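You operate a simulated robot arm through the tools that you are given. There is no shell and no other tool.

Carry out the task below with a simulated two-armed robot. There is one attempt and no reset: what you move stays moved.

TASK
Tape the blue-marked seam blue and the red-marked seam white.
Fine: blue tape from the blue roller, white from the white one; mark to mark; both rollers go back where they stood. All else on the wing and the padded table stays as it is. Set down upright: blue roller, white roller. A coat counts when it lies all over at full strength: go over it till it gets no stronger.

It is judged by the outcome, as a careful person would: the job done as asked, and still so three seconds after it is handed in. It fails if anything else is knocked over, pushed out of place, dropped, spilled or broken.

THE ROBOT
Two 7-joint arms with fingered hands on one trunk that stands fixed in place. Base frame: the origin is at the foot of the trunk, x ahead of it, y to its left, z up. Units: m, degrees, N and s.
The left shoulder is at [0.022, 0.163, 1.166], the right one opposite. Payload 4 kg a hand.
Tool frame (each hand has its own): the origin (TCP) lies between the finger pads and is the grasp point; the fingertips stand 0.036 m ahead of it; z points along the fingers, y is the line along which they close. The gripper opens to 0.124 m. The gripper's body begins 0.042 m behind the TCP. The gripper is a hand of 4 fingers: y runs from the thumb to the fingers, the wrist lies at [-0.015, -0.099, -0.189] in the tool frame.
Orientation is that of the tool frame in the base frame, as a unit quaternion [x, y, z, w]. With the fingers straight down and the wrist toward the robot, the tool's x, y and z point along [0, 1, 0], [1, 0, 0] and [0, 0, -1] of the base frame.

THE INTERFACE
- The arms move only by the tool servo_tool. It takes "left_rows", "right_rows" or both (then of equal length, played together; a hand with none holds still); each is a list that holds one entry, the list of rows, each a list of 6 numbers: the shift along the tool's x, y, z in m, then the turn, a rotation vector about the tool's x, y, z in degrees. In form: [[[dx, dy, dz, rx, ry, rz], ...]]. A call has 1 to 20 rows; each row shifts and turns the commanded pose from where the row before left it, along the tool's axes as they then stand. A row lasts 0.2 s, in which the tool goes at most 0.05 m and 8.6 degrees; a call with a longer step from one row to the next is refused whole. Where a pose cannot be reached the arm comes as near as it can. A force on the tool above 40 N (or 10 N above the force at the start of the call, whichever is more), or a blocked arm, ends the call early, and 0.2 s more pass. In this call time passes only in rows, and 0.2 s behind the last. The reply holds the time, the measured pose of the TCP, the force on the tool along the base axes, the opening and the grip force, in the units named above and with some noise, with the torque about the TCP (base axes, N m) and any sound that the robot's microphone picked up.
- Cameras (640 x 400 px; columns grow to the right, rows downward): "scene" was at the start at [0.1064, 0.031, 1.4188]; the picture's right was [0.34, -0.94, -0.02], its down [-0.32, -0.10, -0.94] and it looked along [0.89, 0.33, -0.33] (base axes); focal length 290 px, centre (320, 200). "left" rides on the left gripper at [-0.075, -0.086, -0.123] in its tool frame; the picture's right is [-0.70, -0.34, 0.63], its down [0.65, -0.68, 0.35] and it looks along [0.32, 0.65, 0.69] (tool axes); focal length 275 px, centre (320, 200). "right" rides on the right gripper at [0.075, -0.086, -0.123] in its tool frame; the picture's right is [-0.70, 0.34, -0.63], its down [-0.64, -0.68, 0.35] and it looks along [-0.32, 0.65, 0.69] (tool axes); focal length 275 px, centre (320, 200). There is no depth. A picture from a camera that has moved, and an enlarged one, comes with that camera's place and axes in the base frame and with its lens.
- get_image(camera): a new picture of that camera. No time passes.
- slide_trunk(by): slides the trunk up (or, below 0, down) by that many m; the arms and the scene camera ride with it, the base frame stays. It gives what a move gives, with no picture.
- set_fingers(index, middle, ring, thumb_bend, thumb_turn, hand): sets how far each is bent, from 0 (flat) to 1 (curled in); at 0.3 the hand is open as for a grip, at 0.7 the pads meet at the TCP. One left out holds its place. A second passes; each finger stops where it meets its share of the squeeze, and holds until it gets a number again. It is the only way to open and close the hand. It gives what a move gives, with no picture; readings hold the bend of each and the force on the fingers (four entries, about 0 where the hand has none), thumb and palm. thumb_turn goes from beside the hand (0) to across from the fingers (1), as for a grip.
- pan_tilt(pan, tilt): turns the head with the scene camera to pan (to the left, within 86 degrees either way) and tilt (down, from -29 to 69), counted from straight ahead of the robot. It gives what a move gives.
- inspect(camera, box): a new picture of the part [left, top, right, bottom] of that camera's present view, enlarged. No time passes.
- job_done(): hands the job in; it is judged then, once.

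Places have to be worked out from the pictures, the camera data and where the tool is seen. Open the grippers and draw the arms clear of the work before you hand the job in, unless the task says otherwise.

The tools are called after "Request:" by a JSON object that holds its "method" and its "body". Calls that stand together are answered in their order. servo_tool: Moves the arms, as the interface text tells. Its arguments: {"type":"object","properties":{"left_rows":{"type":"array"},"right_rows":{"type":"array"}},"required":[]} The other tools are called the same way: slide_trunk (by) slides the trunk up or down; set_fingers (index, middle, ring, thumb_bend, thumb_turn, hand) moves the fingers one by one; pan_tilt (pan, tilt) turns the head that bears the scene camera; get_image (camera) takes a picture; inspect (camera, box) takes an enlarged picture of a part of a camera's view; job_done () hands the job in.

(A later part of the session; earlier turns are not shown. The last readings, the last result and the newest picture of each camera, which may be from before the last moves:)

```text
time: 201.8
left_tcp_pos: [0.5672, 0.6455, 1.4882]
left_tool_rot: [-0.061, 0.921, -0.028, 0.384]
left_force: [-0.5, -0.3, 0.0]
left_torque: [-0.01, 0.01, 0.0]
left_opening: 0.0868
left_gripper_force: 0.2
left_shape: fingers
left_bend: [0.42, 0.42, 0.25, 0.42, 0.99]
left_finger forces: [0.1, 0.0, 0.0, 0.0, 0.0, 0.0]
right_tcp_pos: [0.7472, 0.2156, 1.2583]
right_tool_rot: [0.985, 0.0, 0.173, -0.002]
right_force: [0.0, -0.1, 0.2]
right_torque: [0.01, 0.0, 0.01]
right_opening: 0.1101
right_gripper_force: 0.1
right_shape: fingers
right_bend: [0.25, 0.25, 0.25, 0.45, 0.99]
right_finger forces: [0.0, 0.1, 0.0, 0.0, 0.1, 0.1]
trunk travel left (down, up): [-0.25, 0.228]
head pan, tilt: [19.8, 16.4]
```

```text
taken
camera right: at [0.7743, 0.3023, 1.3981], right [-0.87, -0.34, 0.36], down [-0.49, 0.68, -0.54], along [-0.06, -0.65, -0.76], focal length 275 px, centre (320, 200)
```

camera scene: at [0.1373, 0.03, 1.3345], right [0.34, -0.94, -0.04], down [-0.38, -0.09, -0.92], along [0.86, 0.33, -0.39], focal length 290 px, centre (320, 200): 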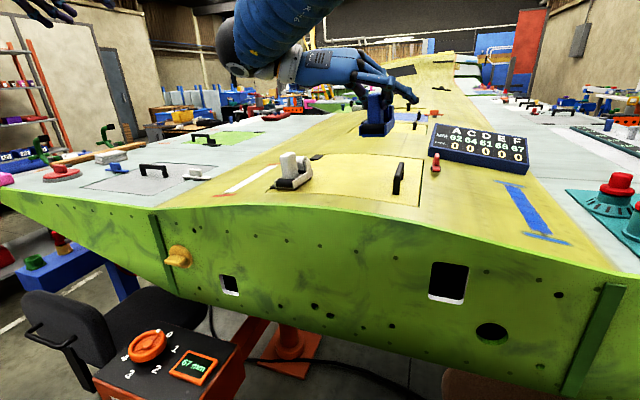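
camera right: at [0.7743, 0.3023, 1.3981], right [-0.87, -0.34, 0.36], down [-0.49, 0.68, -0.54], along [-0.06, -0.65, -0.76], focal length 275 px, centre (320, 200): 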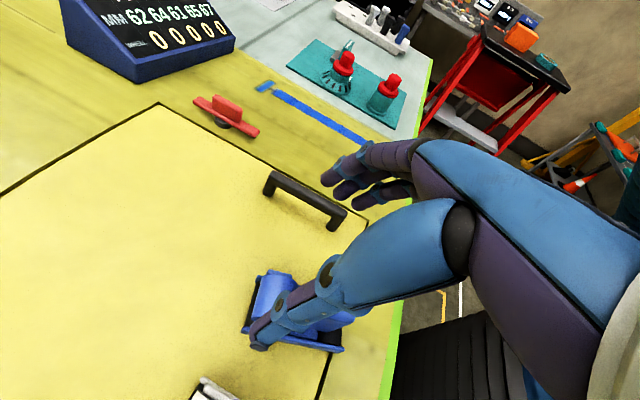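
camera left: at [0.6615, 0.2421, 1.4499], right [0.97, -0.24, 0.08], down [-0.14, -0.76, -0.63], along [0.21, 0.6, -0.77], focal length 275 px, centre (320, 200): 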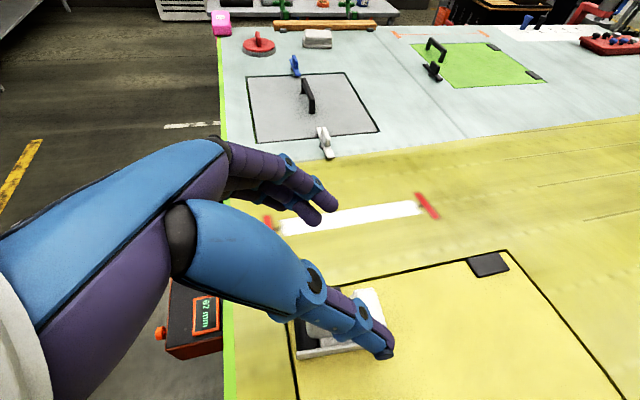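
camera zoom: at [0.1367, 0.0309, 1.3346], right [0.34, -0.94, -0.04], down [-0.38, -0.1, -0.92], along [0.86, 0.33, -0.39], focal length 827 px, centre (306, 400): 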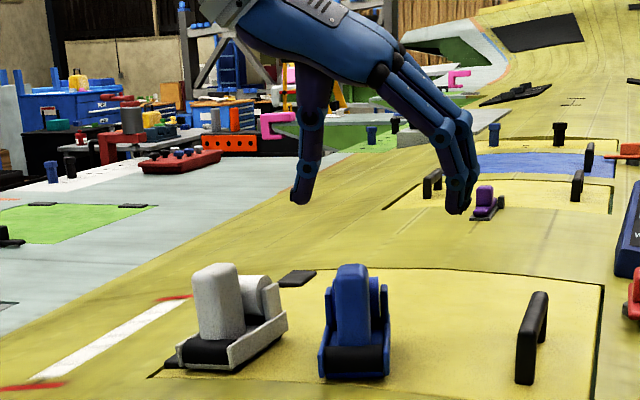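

The panel handle is too near for the fingers on that side, so I'll instead push the roller's front-right corner toward +y with the curled fingertips from in front, where there is room. I move the hand back there (still high) and curl the fingers.

Request:
{"method": "servo_tool", "body": {"right_rows": [[[-0.0178, 0.0105, -0.0065, 0, 0, 0], [-0.0178, 0.0105, -0.0065, 0, 0, 0], [-0.0178, 0.0105, -0.0065, 0, 0, 0], [-0.0178, 0.0105, -0.0065, 0, 0, 0], [0, 0, 0, 0, 0, 0]]]}}

Request:
{"method": "set_fingers", "body": {"hand": "right", "index": 0.62, "middle": 0.62, "ring": 0.62, "thumb_bend": 0.3}}

Request:
{"method": "get_image", "body": {"camera": "right"}}

Request:
{"method": "inspect", "body": {"camera": "scene", "box": [250, 60, 400, 200]}}

```text
time: 203.0
left_tcp_pos: [0.5701, 0.6459, 1.4871]
left_tool_rot: [-0.062, 0.921, -0.028, 0.384]
left_force: [0.2, -0.6, 0.7]
left_torque: [0.0, 0.04, -0.01]
left_opening: 0.0867
left_gripper_force: 0.0
left_shape: fingers
left_bend: [0.42, 0.42, 0.25, 0.42, 0.99]
left_finger forces: [0.0, 0.0, 0.0, 0.0, 0.0, 0.1]
right_tcp_pos: [0.6729, 0.1748, 1.2578]
right_tool_rot: [0.985, 0.0, 0.174, -0.002]
right_force: [-0.9, -0.3, -0.2]
right_torque: [-0.01, 0.0, -0.01]
right_opening: 0.1103
right_gripper_force: 0.0
right_shape: fingers
right_bend: [0.25, 0.25, 0.25, 0.45, 0.99]
right_finger forces: [0.0, 0.1, 0.0, 0.1, 0.0, 0.0]
trunk travel left (down, up): [-0.25, 0.228]
head pan, tilt: [19.8, 16.4]
```

```text
time: 204.0
left_tcp_pos: [0.5681, 0.6456, 1.4882]
left_tool_rot: [-0.06, 0.921, -0.028, 0.383]
left_force: [0.2, 0.0, 0.2]
left_torque: [-0.01, 0.01, -0.01]
left_opening: 0.0866
left_gripper_force: 0.0
left_shape: fingers
left_bend: [0.42, 0.42, 0.25, 0.42, 0.99]
left_finger forces: [0.0, 0.0, 0.0, 0.0, 0.1, 0.0]
right_tcp_pos: [0.6718, 0.1738, 1.2583]
right_tool_rot: [0.985, 0.001, 0.173, -0.002]
right_force: [0.3, 0.0, -0.4]
right_torque: [-0.02, 0.01, 0.03]
right_opening: 0.074
right_gripper_force: 0.0
right_shape: fingers
right_bend: [0.62, 0.62, 0.62, 0.3, 0.98]
right_finger forces: [0.0, 0.0, 0.0, 0.0, 0.1, 0.1]
trunk travel left (down, up): [-0.25, 0.228]
head pan, tilt: [19.8, 16.4]
```

```text
taken
camera right: at [0.6994, 0.2613, 1.3977], right [-0.87, -0.34, 0.36], down [-0.49, 0.68, -0.54], along [-0.06, -0.65, -0.76], focal length 275 px, centre (320, 200)
```

right: 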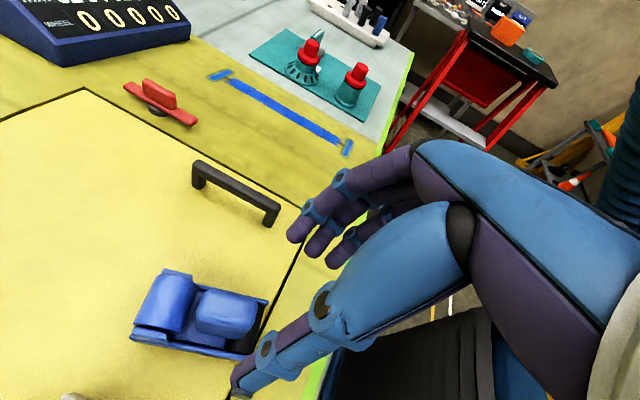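

```text
2.86 times, centred on (325, 130) of scene
camera zoom: at [0.1373, 0.0313, 1.3344], right [0.34, -0.94, -0.04], down [-0.38, -0.1, -0.92], along [0.86, 0.32, -0.39], focal length 827 px, centre (306, 400)
```

zoom: 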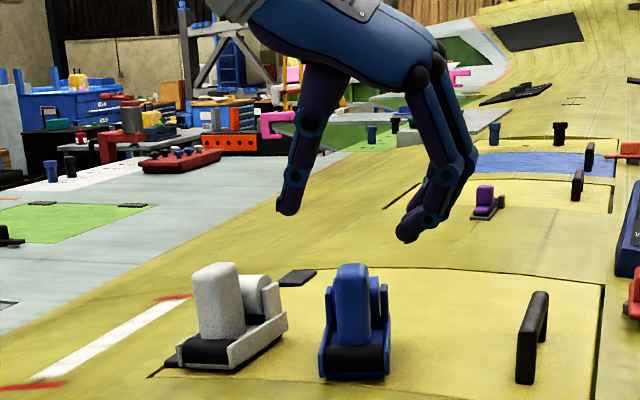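

From here the hand camera sees the roller well. I re-pose the fingers so that only the bent thumb's back side will touch (fingers open, clear of the panel handle), and lower the hand in front-right of the roller.

Request:
{"method": "set_fingers", "body": {"hand": "right", "index": 0.3, "middle": 0.3, "ring": 0.3, "thumb_bend": 0.7}}

Request:
{"method": "servo_tool", "body": {"right_rows": [[[-0.0068, 0.0047, 0.0188, 0, 0, 0], [-0.0068, 0.0047, 0.0188, 0, 0, 0], [-0.0068, 0.0047, 0.0188, 0, 0, 0], [0, 0, 0, 0, 0, 0]]]}}

Request:
{"method": "get_image", "body": {"camera": "right"}}

Request:
{"method": "inspect", "body": {"camera": "scene", "box": [280, 100, 400, 200]}}

```text
time: 205.0
left_tcp_pos: [0.5694, 0.645, 1.4892]
left_tool_rot: [-0.062, 0.921, -0.028, 0.383]
left_force: [0.5, -0.5, -0.2]
left_torque: [-0.01, 0.03, 0.01]
left_opening: 0.0866
left_gripper_force: 0.0
left_shape: fingers
left_bend: [0.42, 0.42, 0.25, 0.42, 0.99]
left_finger forces: [0.0, 0.0, 0.0, 0.0, 0.1, 0.1]
right_tcp_pos: [0.6707, 0.1739, 1.2577]
right_tool_rot: [0.985, 0.0, 0.174, -0.002]
right_force: [0.4, 0.1, -0.3]
right_torque: [-0.01, 0.0, 0.0]
right_opening: 0.0622
right_gripper_force: 0.1
right_shape: fingers
right_bend: [0.3, 0.3, 0.3, 0.7, 1.0]
right_finger forces: [0.0, 0.0, 0.0, 0.0, 0.0, 0.0]
trunk travel left (down, up): [-0.25, 0.228]
head pan, tilt: [19.8, 16.4]
```

```text
time: 206.0
left_tcp_pos: [0.5683, 0.6459, 1.4879]
left_tool_rot: [-0.061, 0.921, -0.027, 0.385]
left_force: [0.2, 0.2, -0.1]
left_torque: [-0.01, 0.01, -0.01]
left_opening: 0.0866
left_gripper_force: 0.1
left_shape: fingers
left_bend: [0.42, 0.42, 0.25, 0.42, 0.99]
left_finger forces: [0.0, 0.0, 0.0, 0.0, 0.0, 0.0]
right_tcp_pos: [0.6701, 0.1603, 1.1973]
right_tool_rot: [0.985, -0.001, 0.175, -0.002]
right_force: [-0.2, -0.7, -0.2]
right_torque: [0.03, 0.0, 0.0]
right_opening: 0.0618
right_gripper_force: 0.1
right_shape: fingers
right_bend: [0.3, 0.3, 0.3, 0.7, 1.0]
right_finger forces: [0.0, 0.0, 0.0, 0.1, 0.0, 0.0]
trunk travel left (down, up): [-0.25, 0.228]
head pan, tilt: [19.8, 16.4]
```

```text
taken
camera right: at [0.6983, 0.2474, 1.3377], right [-0.87, -0.34, 0.36], down [-0.49, 0.68, -0.54], along [-0.06, -0.65, -0.76], focal length 275 px, centre (320, 200)
```

right: 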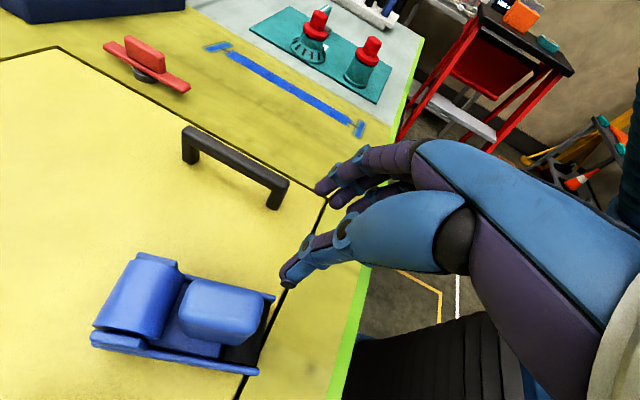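

```text
4.00 times, centred on (340, 150) of scene
camera zoom: at [0.1367, 0.0314, 1.3346], right [0.34, -0.94, -0.04], down [-0.38, -0.1, -0.92], along [0.86, 0.32, -0.39], focal length 1158 px, centre (240, 400)
```

zoom: 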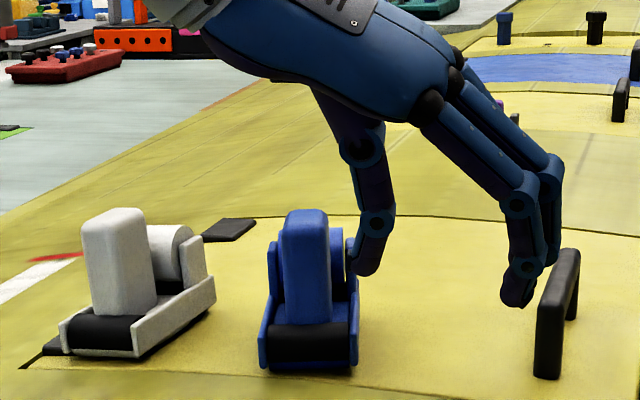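

The bent thumb is just right of the roller's front; fingers are ~2 cm clear of the panel handle. I lower the last 3.5 cm.

Request:
{"method": "servo_tool", "body": {"right_rows": [[[-0.0039, 0, 0.0167, 0, 0, 0], [-0.0039, 0, 0.0167, 0, 0, 0], [0, 0, 0, 0, 0, 0]]]}}

Request:
{"method": "inspect", "body": {"camera": "right", "box": [60, 120, 380, 400]}}

Request:
{"method": "inspect", "body": {"camera": "scene", "box": [300, 120, 400, 200]}}

```text
time: 206.8
left_tcp_pos: [0.5701, 0.6457, 1.4883]
left_tool_rot: [-0.061, 0.921, -0.028, 0.384]
left_force: [-0.4, 0.0, -0.7]
left_torque: [-0.03, -0.05, 0.01]
left_opening: 0.0866
left_gripper_force: 0.1
left_shape: fingers
left_bend: [0.42, 0.42, 0.25, 0.42, 0.99]
left_finger forces: [0.0, 0.0, 0.1, 0.0, 0.1, 0.1]
right_tcp_pos: [0.6738, 0.161, 1.1646]
right_tool_rot: [0.985, 0.0, 0.175, -0.002]
right_force: [-0.1, 1.3, -0.1]
right_torque: [0.01, 0.01, -0.02]
right_opening: 0.0622
right_gripper_force: 0.1
right_shape: fingers
right_bend: [0.3, 0.3, 0.3, 0.7, 1.0]
right_finger forces: [0.0, 0.0, 0.1, 0.1, 0.0, 0.0]
trunk travel left (down, up): [-0.25, 0.228]
head pan, tilt: [19.8, 16.4]
```

```text
1.43 times, centred on (220, 260) of right
camera zoom: at [0.7028, 0.2475, 1.3044], right [-0.87, -0.34, 0.36], down [-0.49, 0.68, -0.54], along [-0.06, -0.65, -0.76], focal length 393 px, centre (463, 114)
```

zoom: 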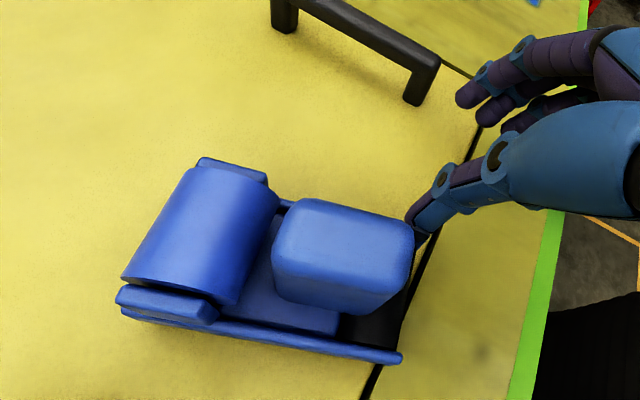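

```text
5.00 times, centred on (350, 160) of scene
camera zoom: at [0.1369, 0.0312, 1.3345], right [0.34, -0.94, -0.04], down [-0.38, -0.1, -0.92], along [0.86, 0.32, -0.39], focal length 1448 px, centre (170, 400)
```

zoom: 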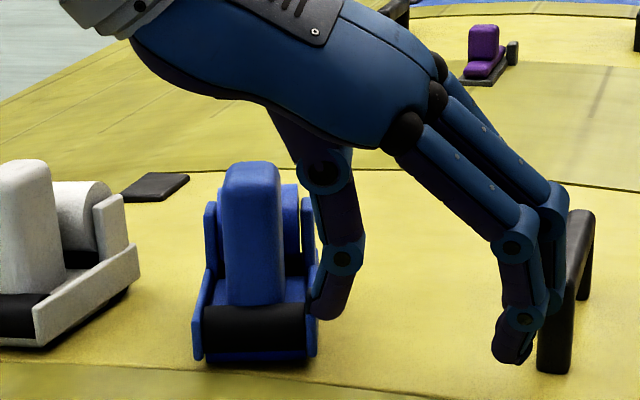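

Thumb is beside the right rail's front end. I push toward +y in 3 mm steps.

Request:
{"method": "servo_tool", "body": {"right_rows": [[[0, -0.003, 0, 0, 0, 0], [0, -0.003, 0, 0, 0, 0], [0, -0.003, 0, 0, 0, 0], [0, -0.003, 0, 0, 0, 0], [0, 0, 0, 0, 0, 0]]]}}

Request:
{"method": "inspect", "body": {"camera": "right", "box": [60, 120, 380, 400]}}

Request:
{"method": "inspect", "body": {"camera": "scene", "box": [300, 120, 400, 200]}}

```text
time: 208.0
left_tcp_pos: [0.5683, 0.6457, 1.4875]
left_tool_rot: [-0.061, 0.921, -0.027, 0.384]
left_force: [0.0, -0.1, 0.6]
left_torque: [0.03, 0.0, 0.02]
left_opening: 0.0869
left_gripper_force: 0.1
left_shape: fingers
left_bend: [0.42, 0.42, 0.25, 0.42, 0.99]
left_finger forces: [0.0, 0.0, 0.0, 0.0, 0.1, 0.1]
right_tcp_pos: [0.675, 0.1723, 1.1635]
right_tool_rot: [0.985, -0.001, 0.174, -0.002]
right_force: [0.5, 0.0, -0.1]
right_torque: [-0.03, -0.01, 0.0]
right_opening: 0.0616
right_gripper_force: 0.1
right_shape: fingers
right_bend: [0.3, 0.3, 0.3, 0.7, 1.0]
right_finger forces: [0.0, 0.0, 0.1, 0.0, 0.0, 0.0]
trunk travel left (down, up): [-0.25, 0.228]
head pan, tilt: [19.8, 16.4]
```

```text
1.43 times, centred on (220, 260) of right
camera zoom: at [0.7031, 0.2591, 1.3037], right [-0.87, -0.34, 0.36], down [-0.49, 0.68, -0.54], along [-0.06, -0.65, -0.76], focal length 393 px, centre (463, 114)
```

zoom: 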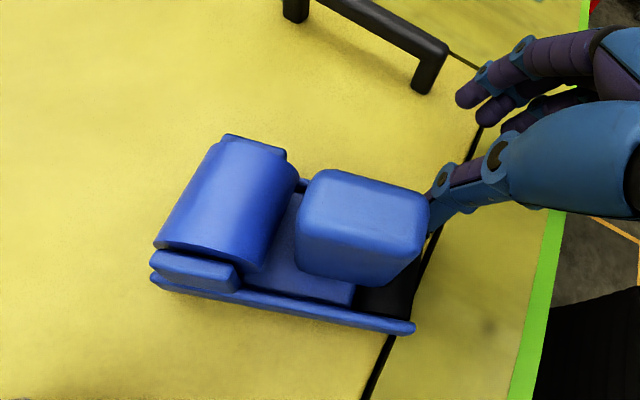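

```text
5.00 times, centred on (350, 160) of scene
camera zoom: at [0.1372, 0.0311, 1.3344], right [0.34, -0.94, -0.04], down [-0.38, -0.1, -0.92], along [0.86, 0.32, -0.39], focal length 1448 px, centre (170, 400)
```

zoom: 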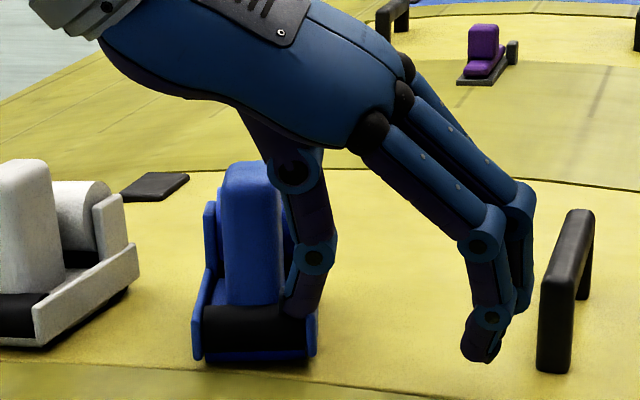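

Just about to touch; the roller hasn't moved yet. Four more 3 mm steps.

Request:
{"method": "servo_tool", "body": {"right_rows": [[[0, -0.003, 0, 0, 0, 0], [0, -0.003, 0, 0, 0, 0], [0, -0.003, 0, 0, 0, 0], [0, 0, 0, 0, 0, 0]]]}}

Request:
{"method": "inspect", "body": {"camera": "right", "box": [60, 120, 380, 400]}}

Request:
{"method": "inspect", "body": {"camera": "scene", "box": [300, 120, 400, 200]}}

```text
time: 209.0
left_tcp_pos: [0.5683, 0.6449, 1.4874]
left_tool_rot: [-0.062, 0.921, -0.028, 0.383]
left_force: [-0.3, -0.5, 0.9]
left_torque: [0.0, -0.03, 0.0]
left_opening: 0.0869
left_gripper_force: 0.2
left_shape: fingers
left_bend: [0.42, 0.42, 0.25, 0.42, 0.99]
left_finger forces: [0.0, 0.1, 0.0, 0.1, 0.1, 0.1]
right_tcp_pos: [0.6766, 0.1805, 1.1628]
right_tool_rot: [0.985, 0.0, 0.173, -0.001]
right_force: [-0.5, -1.4, -0.9]
right_torque: [-0.02, -0.01, -0.05]
right_opening: 0.0616
right_gripper_force: 0.1
right_shape: fingers
right_bend: [0.3, 0.3, 0.3, 0.7, 1.0]
right_finger forces: [0.1, 0.1, 0.0, 0.1, 0.2, 0.0]
trunk travel left (down, up): [-0.25, 0.228]
head pan, tilt: [19.8, 16.4]
```

```text
1.43 times, centred on (220, 260) of right
camera zoom: at [0.7034, 0.2681, 1.3039], right [-0.87, -0.34, 0.36], down [-0.49, 0.68, -0.54], along [-0.06, -0.65, -0.76], focal length 393 px, centre (463, 114)
```

zoom: 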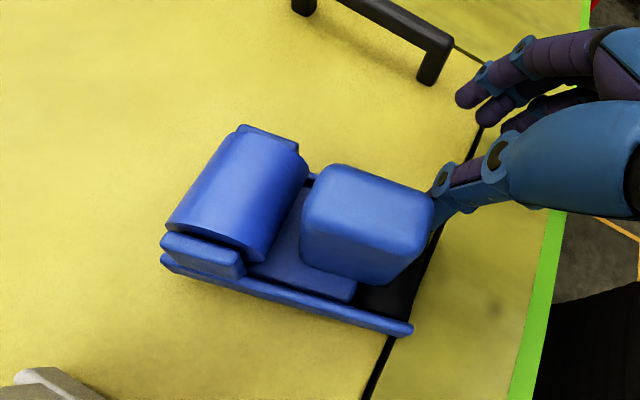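

```text
5.00 times, centred on (350, 160) of scene
camera zoom: at [0.1372, 0.0311, 1.3344], right [0.34, -0.94, -0.04], down [-0.38, -0.1, -0.92], along [0.86, 0.33, -0.39], focal length 1448 px, centre (170, 400)
```

zoom: 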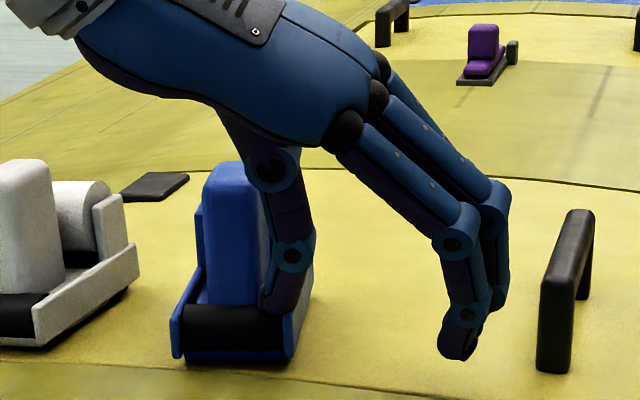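

The push works (yaw down to ≈ +11°) but also shifts the roller left, so I should first bring it a little to the right with a light grip, then push at its very front. I lift the hand out and line it up with the handle.

Request:
{"method": "servo_tool", "body": {"right_rows": [[[0, 0.008, 0, 0, 0, 0], [0.0114, 0.0007, -0.0313, 0, 0, 0], [0.0114, 0.0007, -0.0313, 0, 0, 0], [0.0114, 0.0007, -0.0313, 0, 0, 0], [0, 0, 0, 0, 0, 0]]]}}

Request:
{"method": "set_fingers", "body": {"hand": "right", "index": 0.45, "middle": 0.45, "ring": 0.25, "thumb_bend": 0.45}}

Request:
{"method": "servo_tool", "body": {"right_rows": [[[0, 0, 0, 1.11, 6.27, -2.27], [0, 0, 0, 1.11, 6.27, -2.27], [0, 0, 0, 1.11, 6.27, -2.27], [0, 0, 0, 1.11, 6.27, -2.27], [-0.0027, -0.0189, 0.0131, 0, 0, 0], [-0.0027, -0.0189, 0.0131, 0, 0, 0], [0, 0, 0, 0, 0, 0]]]}}

Request:
{"method": "inspect", "body": {"camera": "right", "box": [190, 200, 410, 400]}}

Request:
{"method": "inspect", "body": {"camera": "scene", "box": [280, 80, 400, 200]}}

```text
time: 210.2
left_tcp_pos: [0.569, 0.6461, 1.4871]
left_tool_rot: [-0.061, 0.921, -0.028, 0.384]
left_force: [0.6, 0.2, -0.2]
left_torque: [-0.02, -0.02, -0.01]
left_opening: 0.0865
left_gripper_force: 0.1
left_shape: fingers
left_bend: [0.42, 0.42, 0.25, 0.42, 0.99]
left_finger forces: [0.0, 0.1, 0.0, 0.0, 0.1, 0.0]
right_tcp_pos: [0.6767, 0.1706, 1.263]
right_tool_rot: [0.985, 0.0, 0.172, -0.002]
right_force: [-0.1, 0.4, -0.2]
right_torque: [0.01, 0.01, -0.01]
right_opening: 0.0621
right_gripper_force: 0.1
right_shape: fingers
right_bend: [0.3, 0.3, 0.3, 0.7, 1.0]
right_finger forces: [0.1, 0.0, 0.1, 0.0, 0.1, 0.0]
trunk travel left (down, up): [-0.25, 0.228]
head pan, tilt: [19.8, 16.4]
```

```text
time: 211.2
left_tcp_pos: [0.5692, 0.6461, 1.4884]
left_tool_rot: [-0.062, 0.921, -0.027, 0.385]
left_force: [0.6, 0.5, 0.7]
left_torque: [0.02, 0.04, 0.05]
left_opening: 0.0868
left_gripper_force: 0.0
left_shape: fingers
left_bend: [0.42, 0.42, 0.25, 0.42, 0.99]
left_finger forces: [0.0, 0.0, 0.0, 0.1, 0.1, 0.0]
right_tcp_pos: [0.6752, 0.171, 1.2633]
right_tool_rot: [0.985, 0.0, 0.174, -0.001]
right_force: [0.0, 0.7, -0.5]
right_torque: [0.01, -0.02, 0.02]
right_opening: 0.0779
right_gripper_force: 0.0
right_shape: fingers
right_bend: [0.45, 0.45, 0.25, 0.45, 0.99]
right_finger forces: [0.0, 0.0, 0.0, 0.1, 0.0, 0.1]
trunk travel left (down, up): [-0.25, 0.228]
head pan, tilt: [19.8, 16.4]
```

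```text
time: 212.8
left_tcp_pos: [0.5676, 0.6444, 1.4886]
left_tool_rot: [-0.061, 0.92, -0.028, 0.385]
left_force: [-0.5, -0.5, -0.7]
left_torque: [0.0, 0.02, -0.01]
left_opening: 0.0866
left_gripper_force: 0.0
left_shape: fingers
left_bend: [0.42, 0.42, 0.25, 0.42, 0.99]
left_finger forces: [0.0, 0.1, 0.0, 0.0, 0.1, 0.0]
right_tcp_pos: [0.6829, 0.2101, 1.2426]
right_tool_rot: [0.92, 0.084, 0.383, -0.026]
right_force: [0.5, 0.4, -0.9]
right_torque: [-0.01, 0.0, -0.02]
right_opening: 0.0773
right_gripper_force: 0.0
right_shape: fingers
right_bend: [0.45, 0.45, 0.25, 0.45, 0.99]
right_finger forces: [0.0, 0.0, 0.1, 0.0, 0.1, 0.0]
trunk travel left (down, up): [-0.25, 0.228]
head pan, tilt: [19.8, 16.4]
```

```text
2.00 times, centred on (300, 300) of right
camera zoom: at [0.6335, 0.2924, 1.378], right [-0.87, -0.5, -0.04], down [-0.32, 0.62, -0.71], along [0.38, -0.6, -0.7], focal length 551 px, centre (360, 0)
```

zoom: 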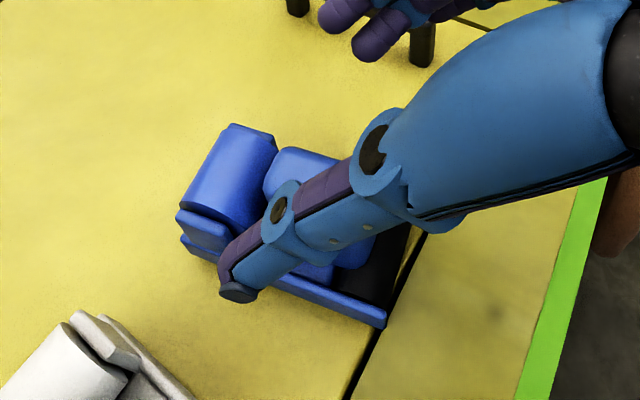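

```text
3.33 times, centred on (340, 140) of scene
camera zoom: at [0.1368, 0.0307, 1.3346], right [0.34, -0.94, -0.04], down [-0.38, -0.1, -0.92], along [0.86, 0.33, -0.39], focal length 965 px, centre (253, 400)
```

zoom: 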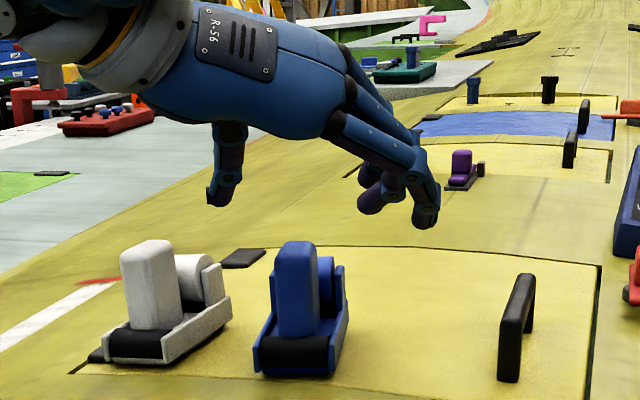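

Blue at yaw ≈ +11°, handle (0.708, 0.215). I lower the hand around the handle and close lightly.

Request:
{"method": "servo_tool", "body": {"right_rows": [[[-0.0119, -0.0006, 0.0131, 0, 0, 0], [-0.0119, -0.0006, 0.0131, 0, 0, 0], [-0.0119, -0.0006, 0.0131, 0, 0, 0], [0, 0, 0, 0, 0, 0]]]}}

Request:
{"method": "set_fingers", "body": {"hand": "right", "index": 0.6, "middle": 0.6, "thumb_bend": 0.6}}

Request:
{"method": "inspect", "body": {"camera": "right", "box": [190, 200, 410, 400]}}

Request:
{"method": "inspect", "body": {"camera": "scene", "box": [300, 120, 400, 200]}}

```text
time: 213.8
left_tcp_pos: [0.5678, 0.6455, 1.4886]
left_tool_rot: [-0.062, 0.921, -0.028, 0.385]
left_force: [-0.4, 0.6, 0.8]
left_torque: [-0.03, 0.01, 0.03]
left_opening: 0.0865
left_gripper_force: 0.0
left_shape: fingers
left_bend: [0.42, 0.42, 0.25, 0.42, 0.99]
left_finger forces: [0.0, 0.0, 0.0, 0.1, 0.0, 0.1]
right_tcp_pos: [0.6852, 0.212, 1.1871]
right_tool_rot: [0.919, 0.084, 0.384, -0.026]
right_force: [0.5, 0.2, 0.1]
right_torque: [0.02, -0.02, 0.01]
right_opening: 0.0777
right_gripper_force: 0.1
right_shape: fingers
right_bend: [0.45, 0.45, 0.25, 0.45, 0.99]
right_finger forces: [0.1, 0.0, 0.1, 0.0, 0.0, 0.0]
trunk travel left (down, up): [-0.25, 0.228]
head pan, tilt: [19.8, 16.4]
```

```text
time: 214.8
left_tcp_pos: [0.569, 0.647, 1.4893]
left_tool_rot: [-0.061, 0.921, -0.028, 0.383]
left_force: [0.7, -1.1, -0.2]
left_torque: [0.02, 0.02, -0.01]
left_opening: 0.0865
left_gripper_force: 0.2
left_shape: fingers
left_bend: [0.42, 0.42, 0.25, 0.42, 0.99]
left_finger forces: [0.0, 0.0, 0.0, 0.0, 0.0, 0.1]
right_tcp_pos: [0.6871, 0.2122, 1.1875]
right_tool_rot: [0.92, 0.083, 0.382, -0.026]
right_force: [0.2, -0.1, 0.4]
right_torque: [-0.02, 0.05, -0.01]
right_opening: 0.0334
right_gripper_force: 0.5
right_shape: fingers
right_bend: [0.59, 0.6, 0.25, 0.6, 1.0]
right_finger forces: [0.5, 0.4, 0.0, 0.1, 1.2, 0.0]
trunk travel left (down, up): [-0.25, 0.228]
head pan, tilt: [19.8, 16.4]
```

```text
2.00 times, centred on (300, 300) of right
camera zoom: at [0.6364, 0.2936, 1.3244], right [-0.87, -0.5, -0.04], down [-0.32, 0.62, -0.71], along [0.38, -0.6, -0.7], focal length 551 px, centre (360, 0)
```

zoom: 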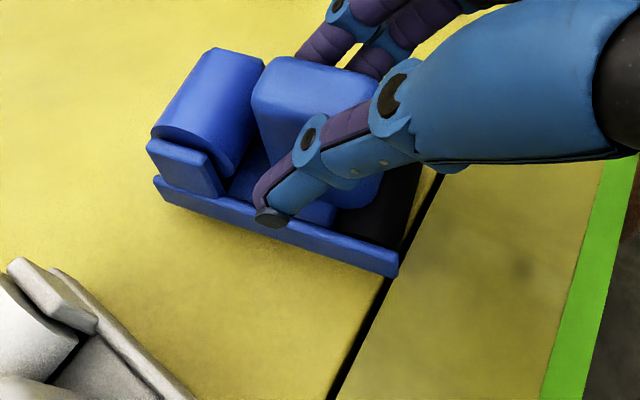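

```text
5.00 times, centred on (350, 160) of scene
camera zoom: at [0.1372, 0.0312, 1.3344], right [0.34, -0.94, -0.04], down [-0.38, -0.1, -0.92], along [0.86, 0.32, -0.39], focal length 1448 px, centre (170, 400)
```

zoom: 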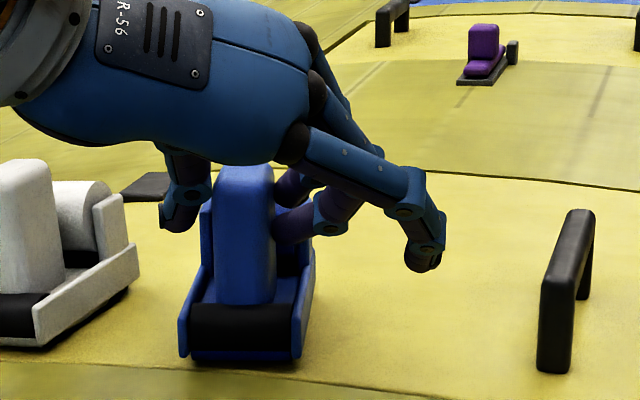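

Light contact on both sides. I slide the roller 3 cm to the right (−y) in small steps.

Request:
{"method": "set_fingers", "body": {"hand": "right", "index": 0.615, "middle": 0.615, "thumb_bend": 0.615}}

Request:
{"method": "servo_tool", "body": {"right_rows": [[[-0.0004, 0.00295, -0.0003, 0, 0, 0], [-0.0004, 0.00295, -0.0003, 0, 0, 0], [-0.0004, 0.00295, -0.0003, 0, 0, 0], [-0.0004, 0.00295, -0.0003, 0, 0, 0], [-0.0004, 0.00295, -0.0003, 0, 0, 0], [-0.0004, 0.00295, -0.0003, 0, 0, 0], [-0.0004, 0.00295, -0.0003, 0, 0, 0], [-0.0004, 0.00295, -0.0003, 0, 0, 0], [-0.0004, 0.00295, -0.0003, 0, 0, 0], [-0.0004, 0.00295, -0.0003, 0, 0, 0], [0, 0, 0, 0, 0, 0]]]}}

Request:
{"method": "inspect", "body": {"camera": "right", "box": [190, 200, 410, 400]}}

Request:
{"method": "inspect", "body": {"camera": "scene", "box": [300, 120, 400, 200]}}

```text
time: 215.8
left_tcp_pos: [0.5685, 0.6456, 1.487]
left_tool_rot: [-0.061, 0.921, -0.027, 0.383]
left_force: [0.2, 0.4, 0.6]
left_torque: [-0.03, -0.01, 0.02]
left_opening: 0.0865
left_gripper_force: 0.0
left_shape: fingers
left_bend: [0.42, 0.42, 0.25, 0.42, 0.99]
left_finger forces: [0.0, 0.0, 0.0, 0.0, 0.0, 0.1]
right_tcp_pos: [0.6853, 0.2115, 1.1878]
right_tool_rot: [0.919, 0.084, 0.383, -0.026]
right_force: [-0.2, -0.6, -0.2]
right_torque: [-0.05, -0.03, -0.06]
right_opening: 0.0326
right_gripper_force: 1.8
right_shape: fingers
right_bend: [0.6, 0.6, 0.25, 0.6, 1.0]
right_finger forces: [1.3, 1.2, 0.0, 0.0, 2.2, 0.0]
trunk travel left (down, up): [-0.25, 0.228]
head pan, tilt: [19.8, 16.4]
```

```text
time: 218.2
left_tcp_pos: [0.5678, 0.6467, 1.4881]
left_tool_rot: [-0.061, 0.921, -0.027, 0.384]
left_force: [-0.4, -0.7, -0.1]
left_torque: [-0.01, 0.02, -0.02]
left_opening: 0.0866
left_gripper_force: 0.0
left_shape: fingers
left_bend: [0.42, 0.42, 0.25, 0.42, 0.99]
left_finger forces: [0.1, 0.0, 0.1, 0.0, 0.0, 0.0]
right_tcp_pos: [0.6851, 0.1823, 1.1868]
right_tool_rot: [0.92, 0.084, 0.382, -0.026]
right_force: [-0.3, 0.3, 0.4]
right_torque: [-0.03, 0.0, -0.04]
right_opening: 0.0296
right_gripper_force: 1.4
right_shape: fingers
right_bend: [0.61, 0.61, 0.25, 0.61, 1.0]
right_finger forces: [0.0, 0.5, 0.0, 0.0, 1.1, 0.0]
trunk travel left (down, up): [-0.25, 0.228]
head pan, tilt: [19.8, 16.4]
```

```text
2.00 times, centred on (300, 300) of right
camera zoom: at [0.6364, 0.2645, 1.3246], right [-0.87, -0.5, -0.04], down [-0.32, 0.62, -0.71], along [0.38, -0.6, -0.7], focal length 551 px, centre (360, 0)
```

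zoom: 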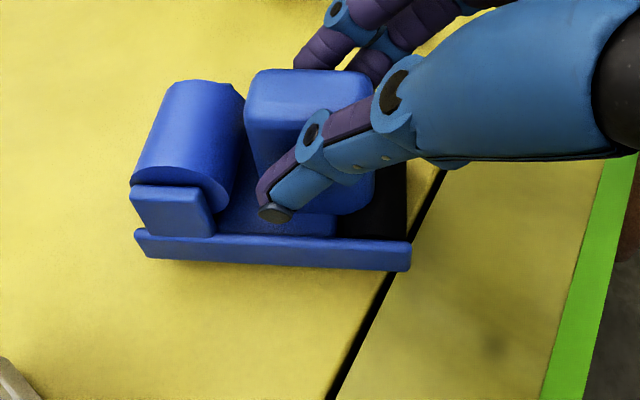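

```text
5.00 times, centred on (350, 160) of scene
camera zoom: at [0.1371, 0.0314, 1.3344], right [0.34, -0.94, -0.04], down [-0.38, -0.1, -0.92], along [0.86, 0.32, -0.39], focal length 1448 px, centre (170, 400)
```

zoom: 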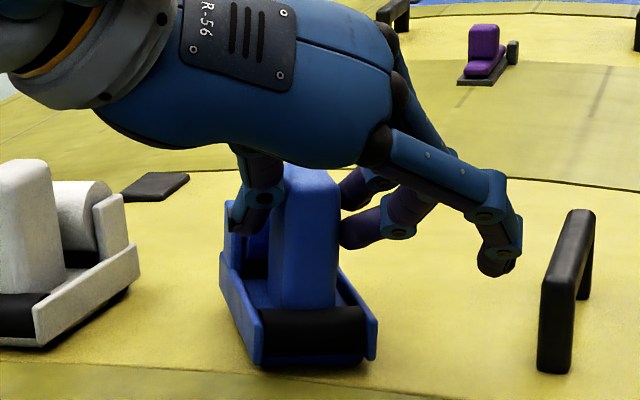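

Sliding right turned it further counter-clockwise (the push point is ahead of its friction centre). So I'll use that: sliding back left should turn it the other way. I slide 2 cm to +y and see.

Request:
{"method": "servo_tool", "body": {"right_rows": [[[0.0004, -0.00295, 0.0003, 0, 0, 0], [0.0004, -0.00295, 0.0003, 0, 0, 0], [0.0004, -0.00295, 0.0003, 0, 0, 0], [0.0004, -0.00295, 0.0003, 0, 0, 0], [0.0004, -0.00295, 0.0003, 0, 0, 0], [0.0004, -0.00295, 0.0003, 0, 0, 0], [0.0004, -0.00295, 0.0003, 0, 0, 0], [0, 0, 0, 0, 0, 0]]]}}

Request:
{"method": "inspect", "body": {"camera": "right", "box": [190, 200, 410, 400]}}

Request:
{"method": "inspect", "body": {"camera": "scene", "box": [300, 120, 400, 200]}}

```text
time: 220.0
left_tcp_pos: [0.5682, 0.6466, 1.4888]
left_tool_rot: [-0.062, 0.921, -0.027, 0.384]
left_force: [0.8, -0.3, 0.3]
left_torque: [-0.02, 0.01, 0.0]
left_opening: 0.0869
left_gripper_force: 0.0
left_shape: fingers
left_bend: [0.42, 0.42, 0.25, 0.42, 0.99]
left_finger forces: [0.1, 0.0, 0.0, 0.1, 0.1, 0.0]
right_tcp_pos: [0.6851, 0.2028, 1.1875]
right_tool_rot: [0.92, 0.083, 0.382, -0.027]
right_force: [-0.5, -0.7, 0.2]
right_torque: [-0.04, -0.01, 0.0]
right_opening: 0.03
right_gripper_force: 2.1
right_shape: fingers
right_bend: [0.61, 0.6, 0.25, 0.61, 1.0]
right_finger forces: [0.3, 1.4, 0.1, 0.0, 1.4, 0.0]
trunk travel left (down, up): [-0.25, 0.228]
head pan, tilt: [19.8, 16.4]
```

```text
2.00 times, centred on (300, 300) of right
camera zoom: at [0.6362, 0.2848, 1.3246], right [-0.87, -0.5, -0.04], down [-0.32, 0.62, -0.71], along [0.38, -0.6, -0.7], focal length 551 px, centre (360, 0)
```

zoom: 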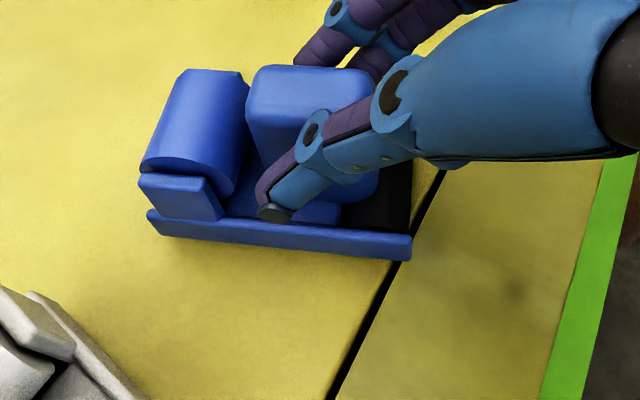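

```text
5.00 times, centred on (350, 160) of scene
camera zoom: at [0.1372, 0.0311, 1.3344], right [0.34, -0.94, -0.04], down [-0.38, -0.1, -0.92], along [0.86, 0.33, -0.39], focal length 1448 px, centre (170, 400)
```

zoom: 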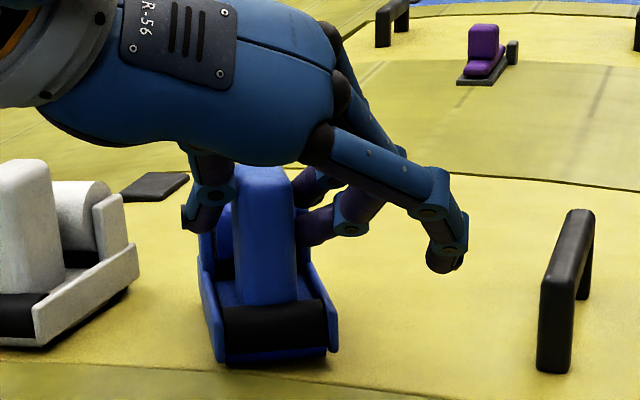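

The handle is now exactly on its spot (0.709, 0.204); only the yaw (+24°) is off. A nearly vertical grip twists it much less in yaw, so I'll regrip that way aligned with the roller, lift slightly, and turn it. First open, raise and re-orient.

Request:
{"method": "set_fingers", "body": {"hand": "right", "index": 0.45, "middle": 0.45, "thumb_bend": 0.45}}

Request:
{"method": "servo_tool", "body": {"right_rows": [[[0.0212, 0.0005, -0.0212, 0, 0, 0], [0.0212, 0.0005, -0.0212, 0, 0, 0], [0.0106, 0.0003, -0.0106, 0, 0, 0], [0, 0, 0, 0.37, -5.95, -3.94], [0, 0, 0, 0.37, -5.95, -3.94], [0, 0, 0, 0.37, -5.95, -3.94], [0, 0, 0, 0.37, -5.95, -3.94], [0, 0, 0, 0, 0, 0]]]}}

Request:
{"method": "inspect", "body": {"camera": "right", "box": [150, 180, 430, 400]}}

Request:
{"method": "inspect", "body": {"camera": "scene", "box": [280, 80, 400, 200]}}

```text
time: 221.0
left_tcp_pos: [0.5697, 0.6455, 1.4885]
left_tool_rot: [-0.061, 0.921, -0.028, 0.384]
left_force: [0.6, -0.4, 0.0]
left_torque: [0.04, 0.0, -0.01]
left_opening: 0.0868
left_gripper_force: 0.1
left_shape: fingers
left_bend: [0.42, 0.42, 0.25, 0.42, 0.99]
left_finger forces: [0.0, 0.0, 0.0, 0.0, 0.0, 0.0]
right_tcp_pos: [0.6861, 0.2028, 1.1878]
right_tool_rot: [0.92, 0.084, 0.383, -0.026]
right_force: [0.4, 0.3, 0.0]
right_torque: [0.0, 0.01, 0.0]
right_opening: 0.0773
right_gripper_force: 0.0
right_shape: fingers
right_bend: [0.45, 0.45, 0.25, 0.45, 0.99]
right_finger forces: [0.0, 0.0, 0.0, 0.0, 0.1, 0.0]
trunk travel left (down, up): [-0.25, 0.228]
head pan, tilt: [19.8, 16.4]
```

```text
time: 222.8
left_tcp_pos: [0.5692, 0.6453, 1.4873]
left_tool_rot: [-0.061, 0.921, -0.027, 0.384]
left_force: [-0.2, 0.5, -0.2]
left_torque: [0.02, -0.01, 0.0]
left_opening: 0.0869
left_gripper_force: 0.0
left_shape: fingers
left_bend: [0.42, 0.42, 0.25, 0.42, 0.99]
left_finger forces: [0.0, 0.1, 0.0, 0.0, 0.0, 0.0]
right_tcp_pos: [0.6858, 0.2026, 1.2617]
right_tool_rot: [0.958, 0.217, 0.184, 0.033]
right_force: [-0.1, 0.3, 0.1]
right_torque: [-0.01, -0.01, -0.02]
right_opening: 0.0773
right_gripper_force: 0.0
right_shape: fingers
right_bend: [0.45, 0.45, 0.25, 0.45, 0.99]
right_finger forces: [0.1, 0.0, 0.0, 0.0, 0.0, 0.0]
trunk travel left (down, up): [-0.25, 0.228]
head pan, tilt: [19.8, 16.4]
```

```text
1.82 times, centred on (290, 290) of right
camera zoom: at [0.668, 0.3114, 1.3885], right [-0.68, -0.61, 0.4], down [-0.69, 0.35, -0.64], along [0.25, -0.71, -0.66], focal length 500 px, centre (374, 36)
```

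zoom: 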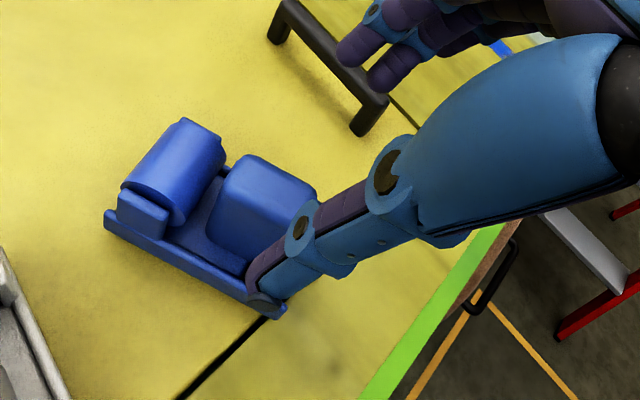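

```text
3.33 times, centred on (340, 140) of scene
camera zoom: at [0.137, 0.031, 1.3345], right [0.34, -0.94, -0.04], down [-0.38, -0.1, -0.92], along [0.86, 0.33, -0.39], focal length 965 px, centre (253, 400)
```

zoom: 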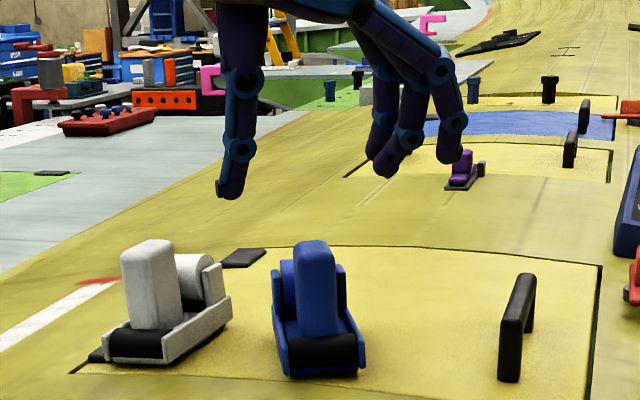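

Everything clear. I lower the near-vertical hand over the handle.

Request:
{"method": "servo_tool", "body": {"right_rows": [[[-0.0045, -0.0021, 0.0224, 0, 0, 0], [-0.0045, -0.0021, 0.0224, 0, 0, 0], [-0.0045, -0.0021, 0.0224, 0, 0, 0], [0, 0, 0, 0, 0, 0]]]}}

Request:
{"method": "set_fingers", "body": {"hand": "right", "index": 0.57, "middle": 0.57, "thumb_bend": 0.57}}

Request:
{"method": "inspect", "body": {"camera": "right", "box": [150, 180, 430, 400]}}

Request:
{"method": "inspect", "body": {"camera": "scene", "box": [300, 120, 400, 200]}}

```text
time: 223.8
left_tcp_pos: [0.5685, 0.6449, 1.4884]
left_tool_rot: [-0.062, 0.92, -0.028, 0.385]
left_force: [-0.2, -0.7, 0.3]
left_torque: [0.0, 0.01, -0.01]
left_opening: 0.0868
left_gripper_force: 0.1
left_shape: fingers
left_bend: [0.42, 0.42, 0.25, 0.42, 0.99]
left_finger forces: [0.1, 0.0, 0.0, 0.0, 0.1, 0.1]
right_tcp_pos: [0.6953, 0.2042, 1.1946]
right_tool_rot: [0.958, 0.216, 0.185, 0.033]
right_force: [0.0, -0.1, 0.0]
right_torque: [-0.01, 0.01, 0.0]
right_opening: 0.0775
right_gripper_force: 0.1
right_shape: fingers
right_bend: [0.45, 0.45, 0.25, 0.45, 0.99]
right_finger forces: [0.1, 0.0, 0.0, 0.0, 0.0, 0.0]
trunk travel left (down, up): [-0.25, 0.228]
head pan, tilt: [19.8, 16.4]
```

```text
time: 224.8
left_tcp_pos: [0.5691, 0.6452, 1.4882]
left_tool_rot: [-0.061, 0.921, -0.028, 0.384]
left_force: [0.1, -0.6, -0.2]
left_torque: [0.0, 0.02, 0.03]
left_opening: 0.087
left_gripper_force: 0.1
left_shape: fingers
left_bend: [0.42, 0.42, 0.25, 0.42, 0.99]
left_finger forces: [0.1, 0.0, 0.0, 0.1, 0.0, 0.0]
right_tcp_pos: [0.6972, 0.2054, 1.1935]
right_tool_rot: [0.958, 0.217, 0.185, 0.033]
right_force: [0.2, -0.7, 0.2]
right_torque: [0.04, -0.01, -0.01]
right_opening: 0.0434
right_gripper_force: 0.0
right_shape: fingers
right_bend: [0.56, 0.56, 0.25, 0.56, 1.0]
right_finger forces: [0.0, 0.1, 0.0, 0.1, 0.1, 0.0]
trunk travel left (down, up): [-0.25, 0.228]
head pan, tilt: [19.8, 16.4]
```

```text
1.82 times, centred on (290, 290) of right
camera zoom: at [0.6796, 0.3129, 1.3207], right [-0.68, -0.61, 0.4], down [-0.69, 0.35, -0.64], along [0.25, -0.71, -0.66], focal length 500 px, centre (374, 36)
```

zoom: 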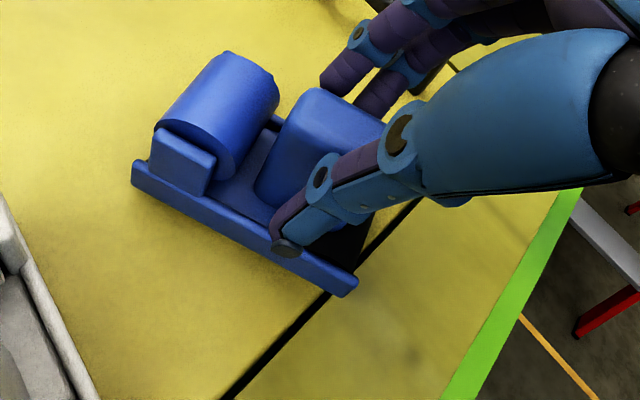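

```text
5.00 times, centred on (350, 160) of scene
camera zoom: at [0.1371, 0.0312, 1.3345], right [0.34, -0.94, -0.04], down [-0.38, -0.1, -0.92], along [0.86, 0.32, -0.39], focal length 1448 px, centre (170, 400)
```

zoom: 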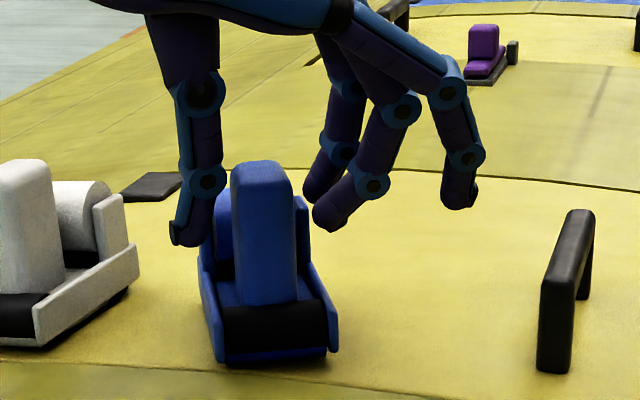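

Thumb and fingers are symmetric about the handle. I close to firm in two stages.

Request:
{"method": "set_fingers", "body": {"hand": "right", "index": 0.63, "middle": 0.63, "thumb_bend": 0.63}}

Request:
{"method": "set_fingers", "body": {"hand": "right", "index": 0.72, "middle": 0.72, "thumb_bend": 0.72}}

Request:
{"method": "inspect", "body": {"camera": "right", "box": [150, 180, 430, 400]}}

Request:
{"method": "inspect", "body": {"camera": "scene", "box": [300, 120, 400, 200]}}

```text
time: 225.8
left_tcp_pos: [0.5678, 0.6461, 1.4891]
left_tool_rot: [-0.062, 0.921, -0.028, 0.384]
left_force: [-0.6, 0.3, -0.4]
left_torque: [0.0, 0.01, 0.0]
left_opening: 0.0865
left_gripper_force: 0.0
left_shape: fingers
left_bend: [0.42, 0.42, 0.25, 0.42, 0.99]
left_finger forces: [0.1, 0.1, 0.1, 0.0, 0.0, 0.0]
right_tcp_pos: [0.6959, 0.2035, 1.1934]
right_tool_rot: [0.959, 0.216, 0.183, 0.032]
right_force: [-1.0, 0.3, 0.3]
right_torque: [-0.05, -0.06, -0.01]
right_opening: 0.03
right_gripper_force: 3.6
right_shape: fingers
right_bend: [0.61, 0.62, 0.25, 0.62, 1.0]
right_finger forces: [2.5, 1.8, 0.0, 0.0, 3.4, 0.1]
trunk travel left (down, up): [-0.25, 0.228]
head pan, tilt: [19.8, 16.4]
```

```text
time: 226.8
left_tcp_pos: [0.5687, 0.6456, 1.4887]
left_tool_rot: [-0.061, 0.921, -0.027, 0.384]
left_force: [-0.5, 0.5, 0.0]
left_torque: [0.0, 0.01, 0.0]
left_opening: 0.0865
left_gripper_force: 0.1
left_shape: fingers
left_bend: [0.42, 0.42, 0.25, 0.42, 0.99]
left_finger forces: [0.0, 0.0, 0.1, 0.0, 0.0, 0.0]
right_tcp_pos: [0.6962, 0.2041, 1.1952]
right_tool_rot: [0.958, 0.217, 0.185, 0.033]
right_force: [1.5, -0.8, 7.5]
right_torque: [-0.34, -0.23, -0.04]
right_opening: 0.026
right_gripper_force: 22.4
right_shape: fingers
right_bend: [0.62, 0.63, 0.25, 0.65, 1.0]
right_finger forces: [11.1, 11.6, 0.0, 0.0, 22.7, 0.0]
trunk travel left (down, up): [-0.25, 0.228]
head pan, tilt: [19.8, 16.4]
```

```text
1.82 times, centred on (290, 290) of right
camera zoom: at [0.6793, 0.3127, 1.3212], right [-0.68, -0.61, 0.4], down [-0.69, 0.35, -0.64], along [0.25, -0.71, -0.66], focal length 500 px, centre (374, 36)
```

zoom: 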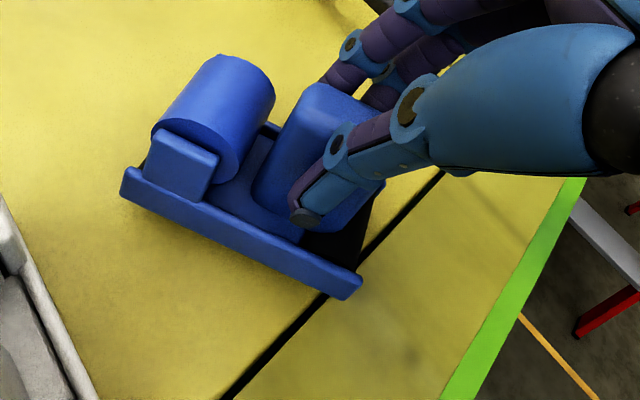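

```text
5.00 times, centred on (350, 160) of scene
camera zoom: at [0.1368, 0.031, 1.3345], right [0.34, -0.94, -0.04], down [-0.38, -0.1, -0.92], along [0.86, 0.33, -0.39], focal length 1448 px, centre (170, 400)
```

zoom: 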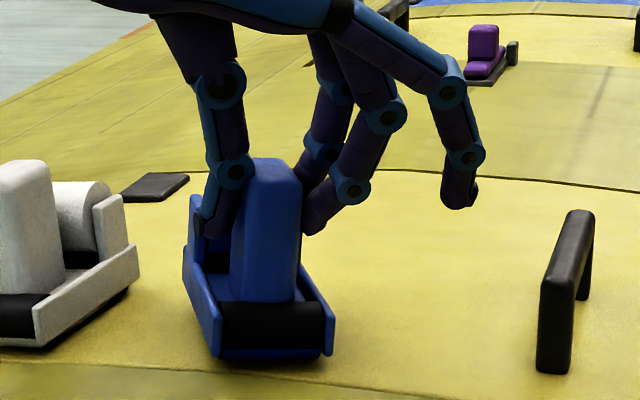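

Firmly held at 22 N with only a slight lean. I lift 3 cm and look.

Request:
{"method": "servo_tool", "body": {"right_rows": [[[0.005, 0.0021, -0.014, 0, 0, 0], [0.005, 0.0021, -0.014, 0, 0, 0], [0, 0, 0, 0, 0, 0]]]}}

Request:
{"method": "inspect", "body": {"camera": "right", "box": [150, 180, 430, 400]}}

Request:
{"method": "inspect", "body": {"camera": "scene", "box": [300, 110, 400, 200]}}

```text
time: 227.6
left_tcp_pos: [0.5697, 0.6449, 1.4875]
left_tool_rot: [-0.061, 0.921, -0.027, 0.384]
left_force: [-0.5, 0.8, 0.0]
left_torque: [-0.05, 0.02, -0.02]
left_opening: 0.0869
left_gripper_force: 0.0
left_shape: fingers
left_bend: [0.42, 0.42, 0.25, 0.42, 0.99]
left_finger forces: [0.0, 0.1, 0.1, 0.1, 0.0, 0.0]
right_tcp_pos: [0.6956, 0.2048, 1.2248]
right_tool_rot: [0.958, 0.216, 0.184, 0.033]
right_force: [-0.1, 0.2, -1.6]
right_torque: [-0.05, 0.08, 0.02]
right_opening: 0.0237
right_gripper_force: 22.9
right_shape: fingers
right_bend: [0.62, 0.63, 0.25, 0.66, 1.0]
right_finger forces: [12.1, 10.9, 0.0, 0.1, 23.0, 0.0]
trunk travel left (down, up): [-0.25, 0.228]
head pan, tilt: [19.8, 16.4]
```

```text
1.82 times, centred on (290, 290) of right
camera zoom: at [0.6795, 0.3132, 1.3498], right [-0.68, -0.61, 0.4], down [-0.69, 0.35, -0.64], along [0.25, -0.71, -0.66], focal length 500 px, centre (374, 36)
```

zoom: 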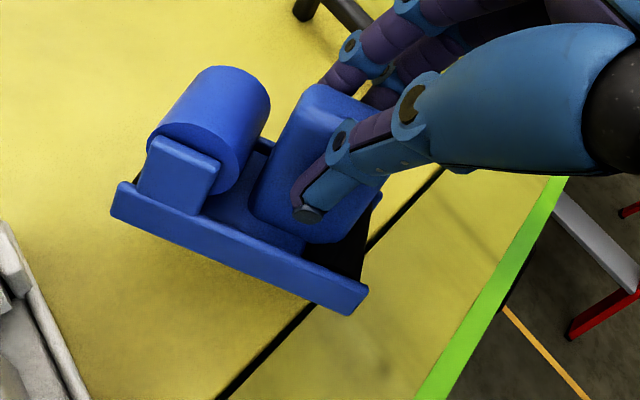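

```text
4.44 times, centred on (350, 155) of scene
camera zoom: at [0.1377, 0.0314, 1.3343], right [0.34, -0.94, -0.04], down [-0.38, -0.1, -0.92], along [0.86, 0.32, -0.39], focal length 1287 px, centre (187, 400)
```

zoom: 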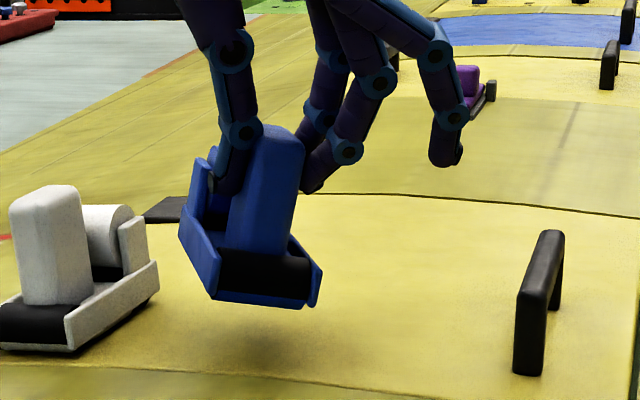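

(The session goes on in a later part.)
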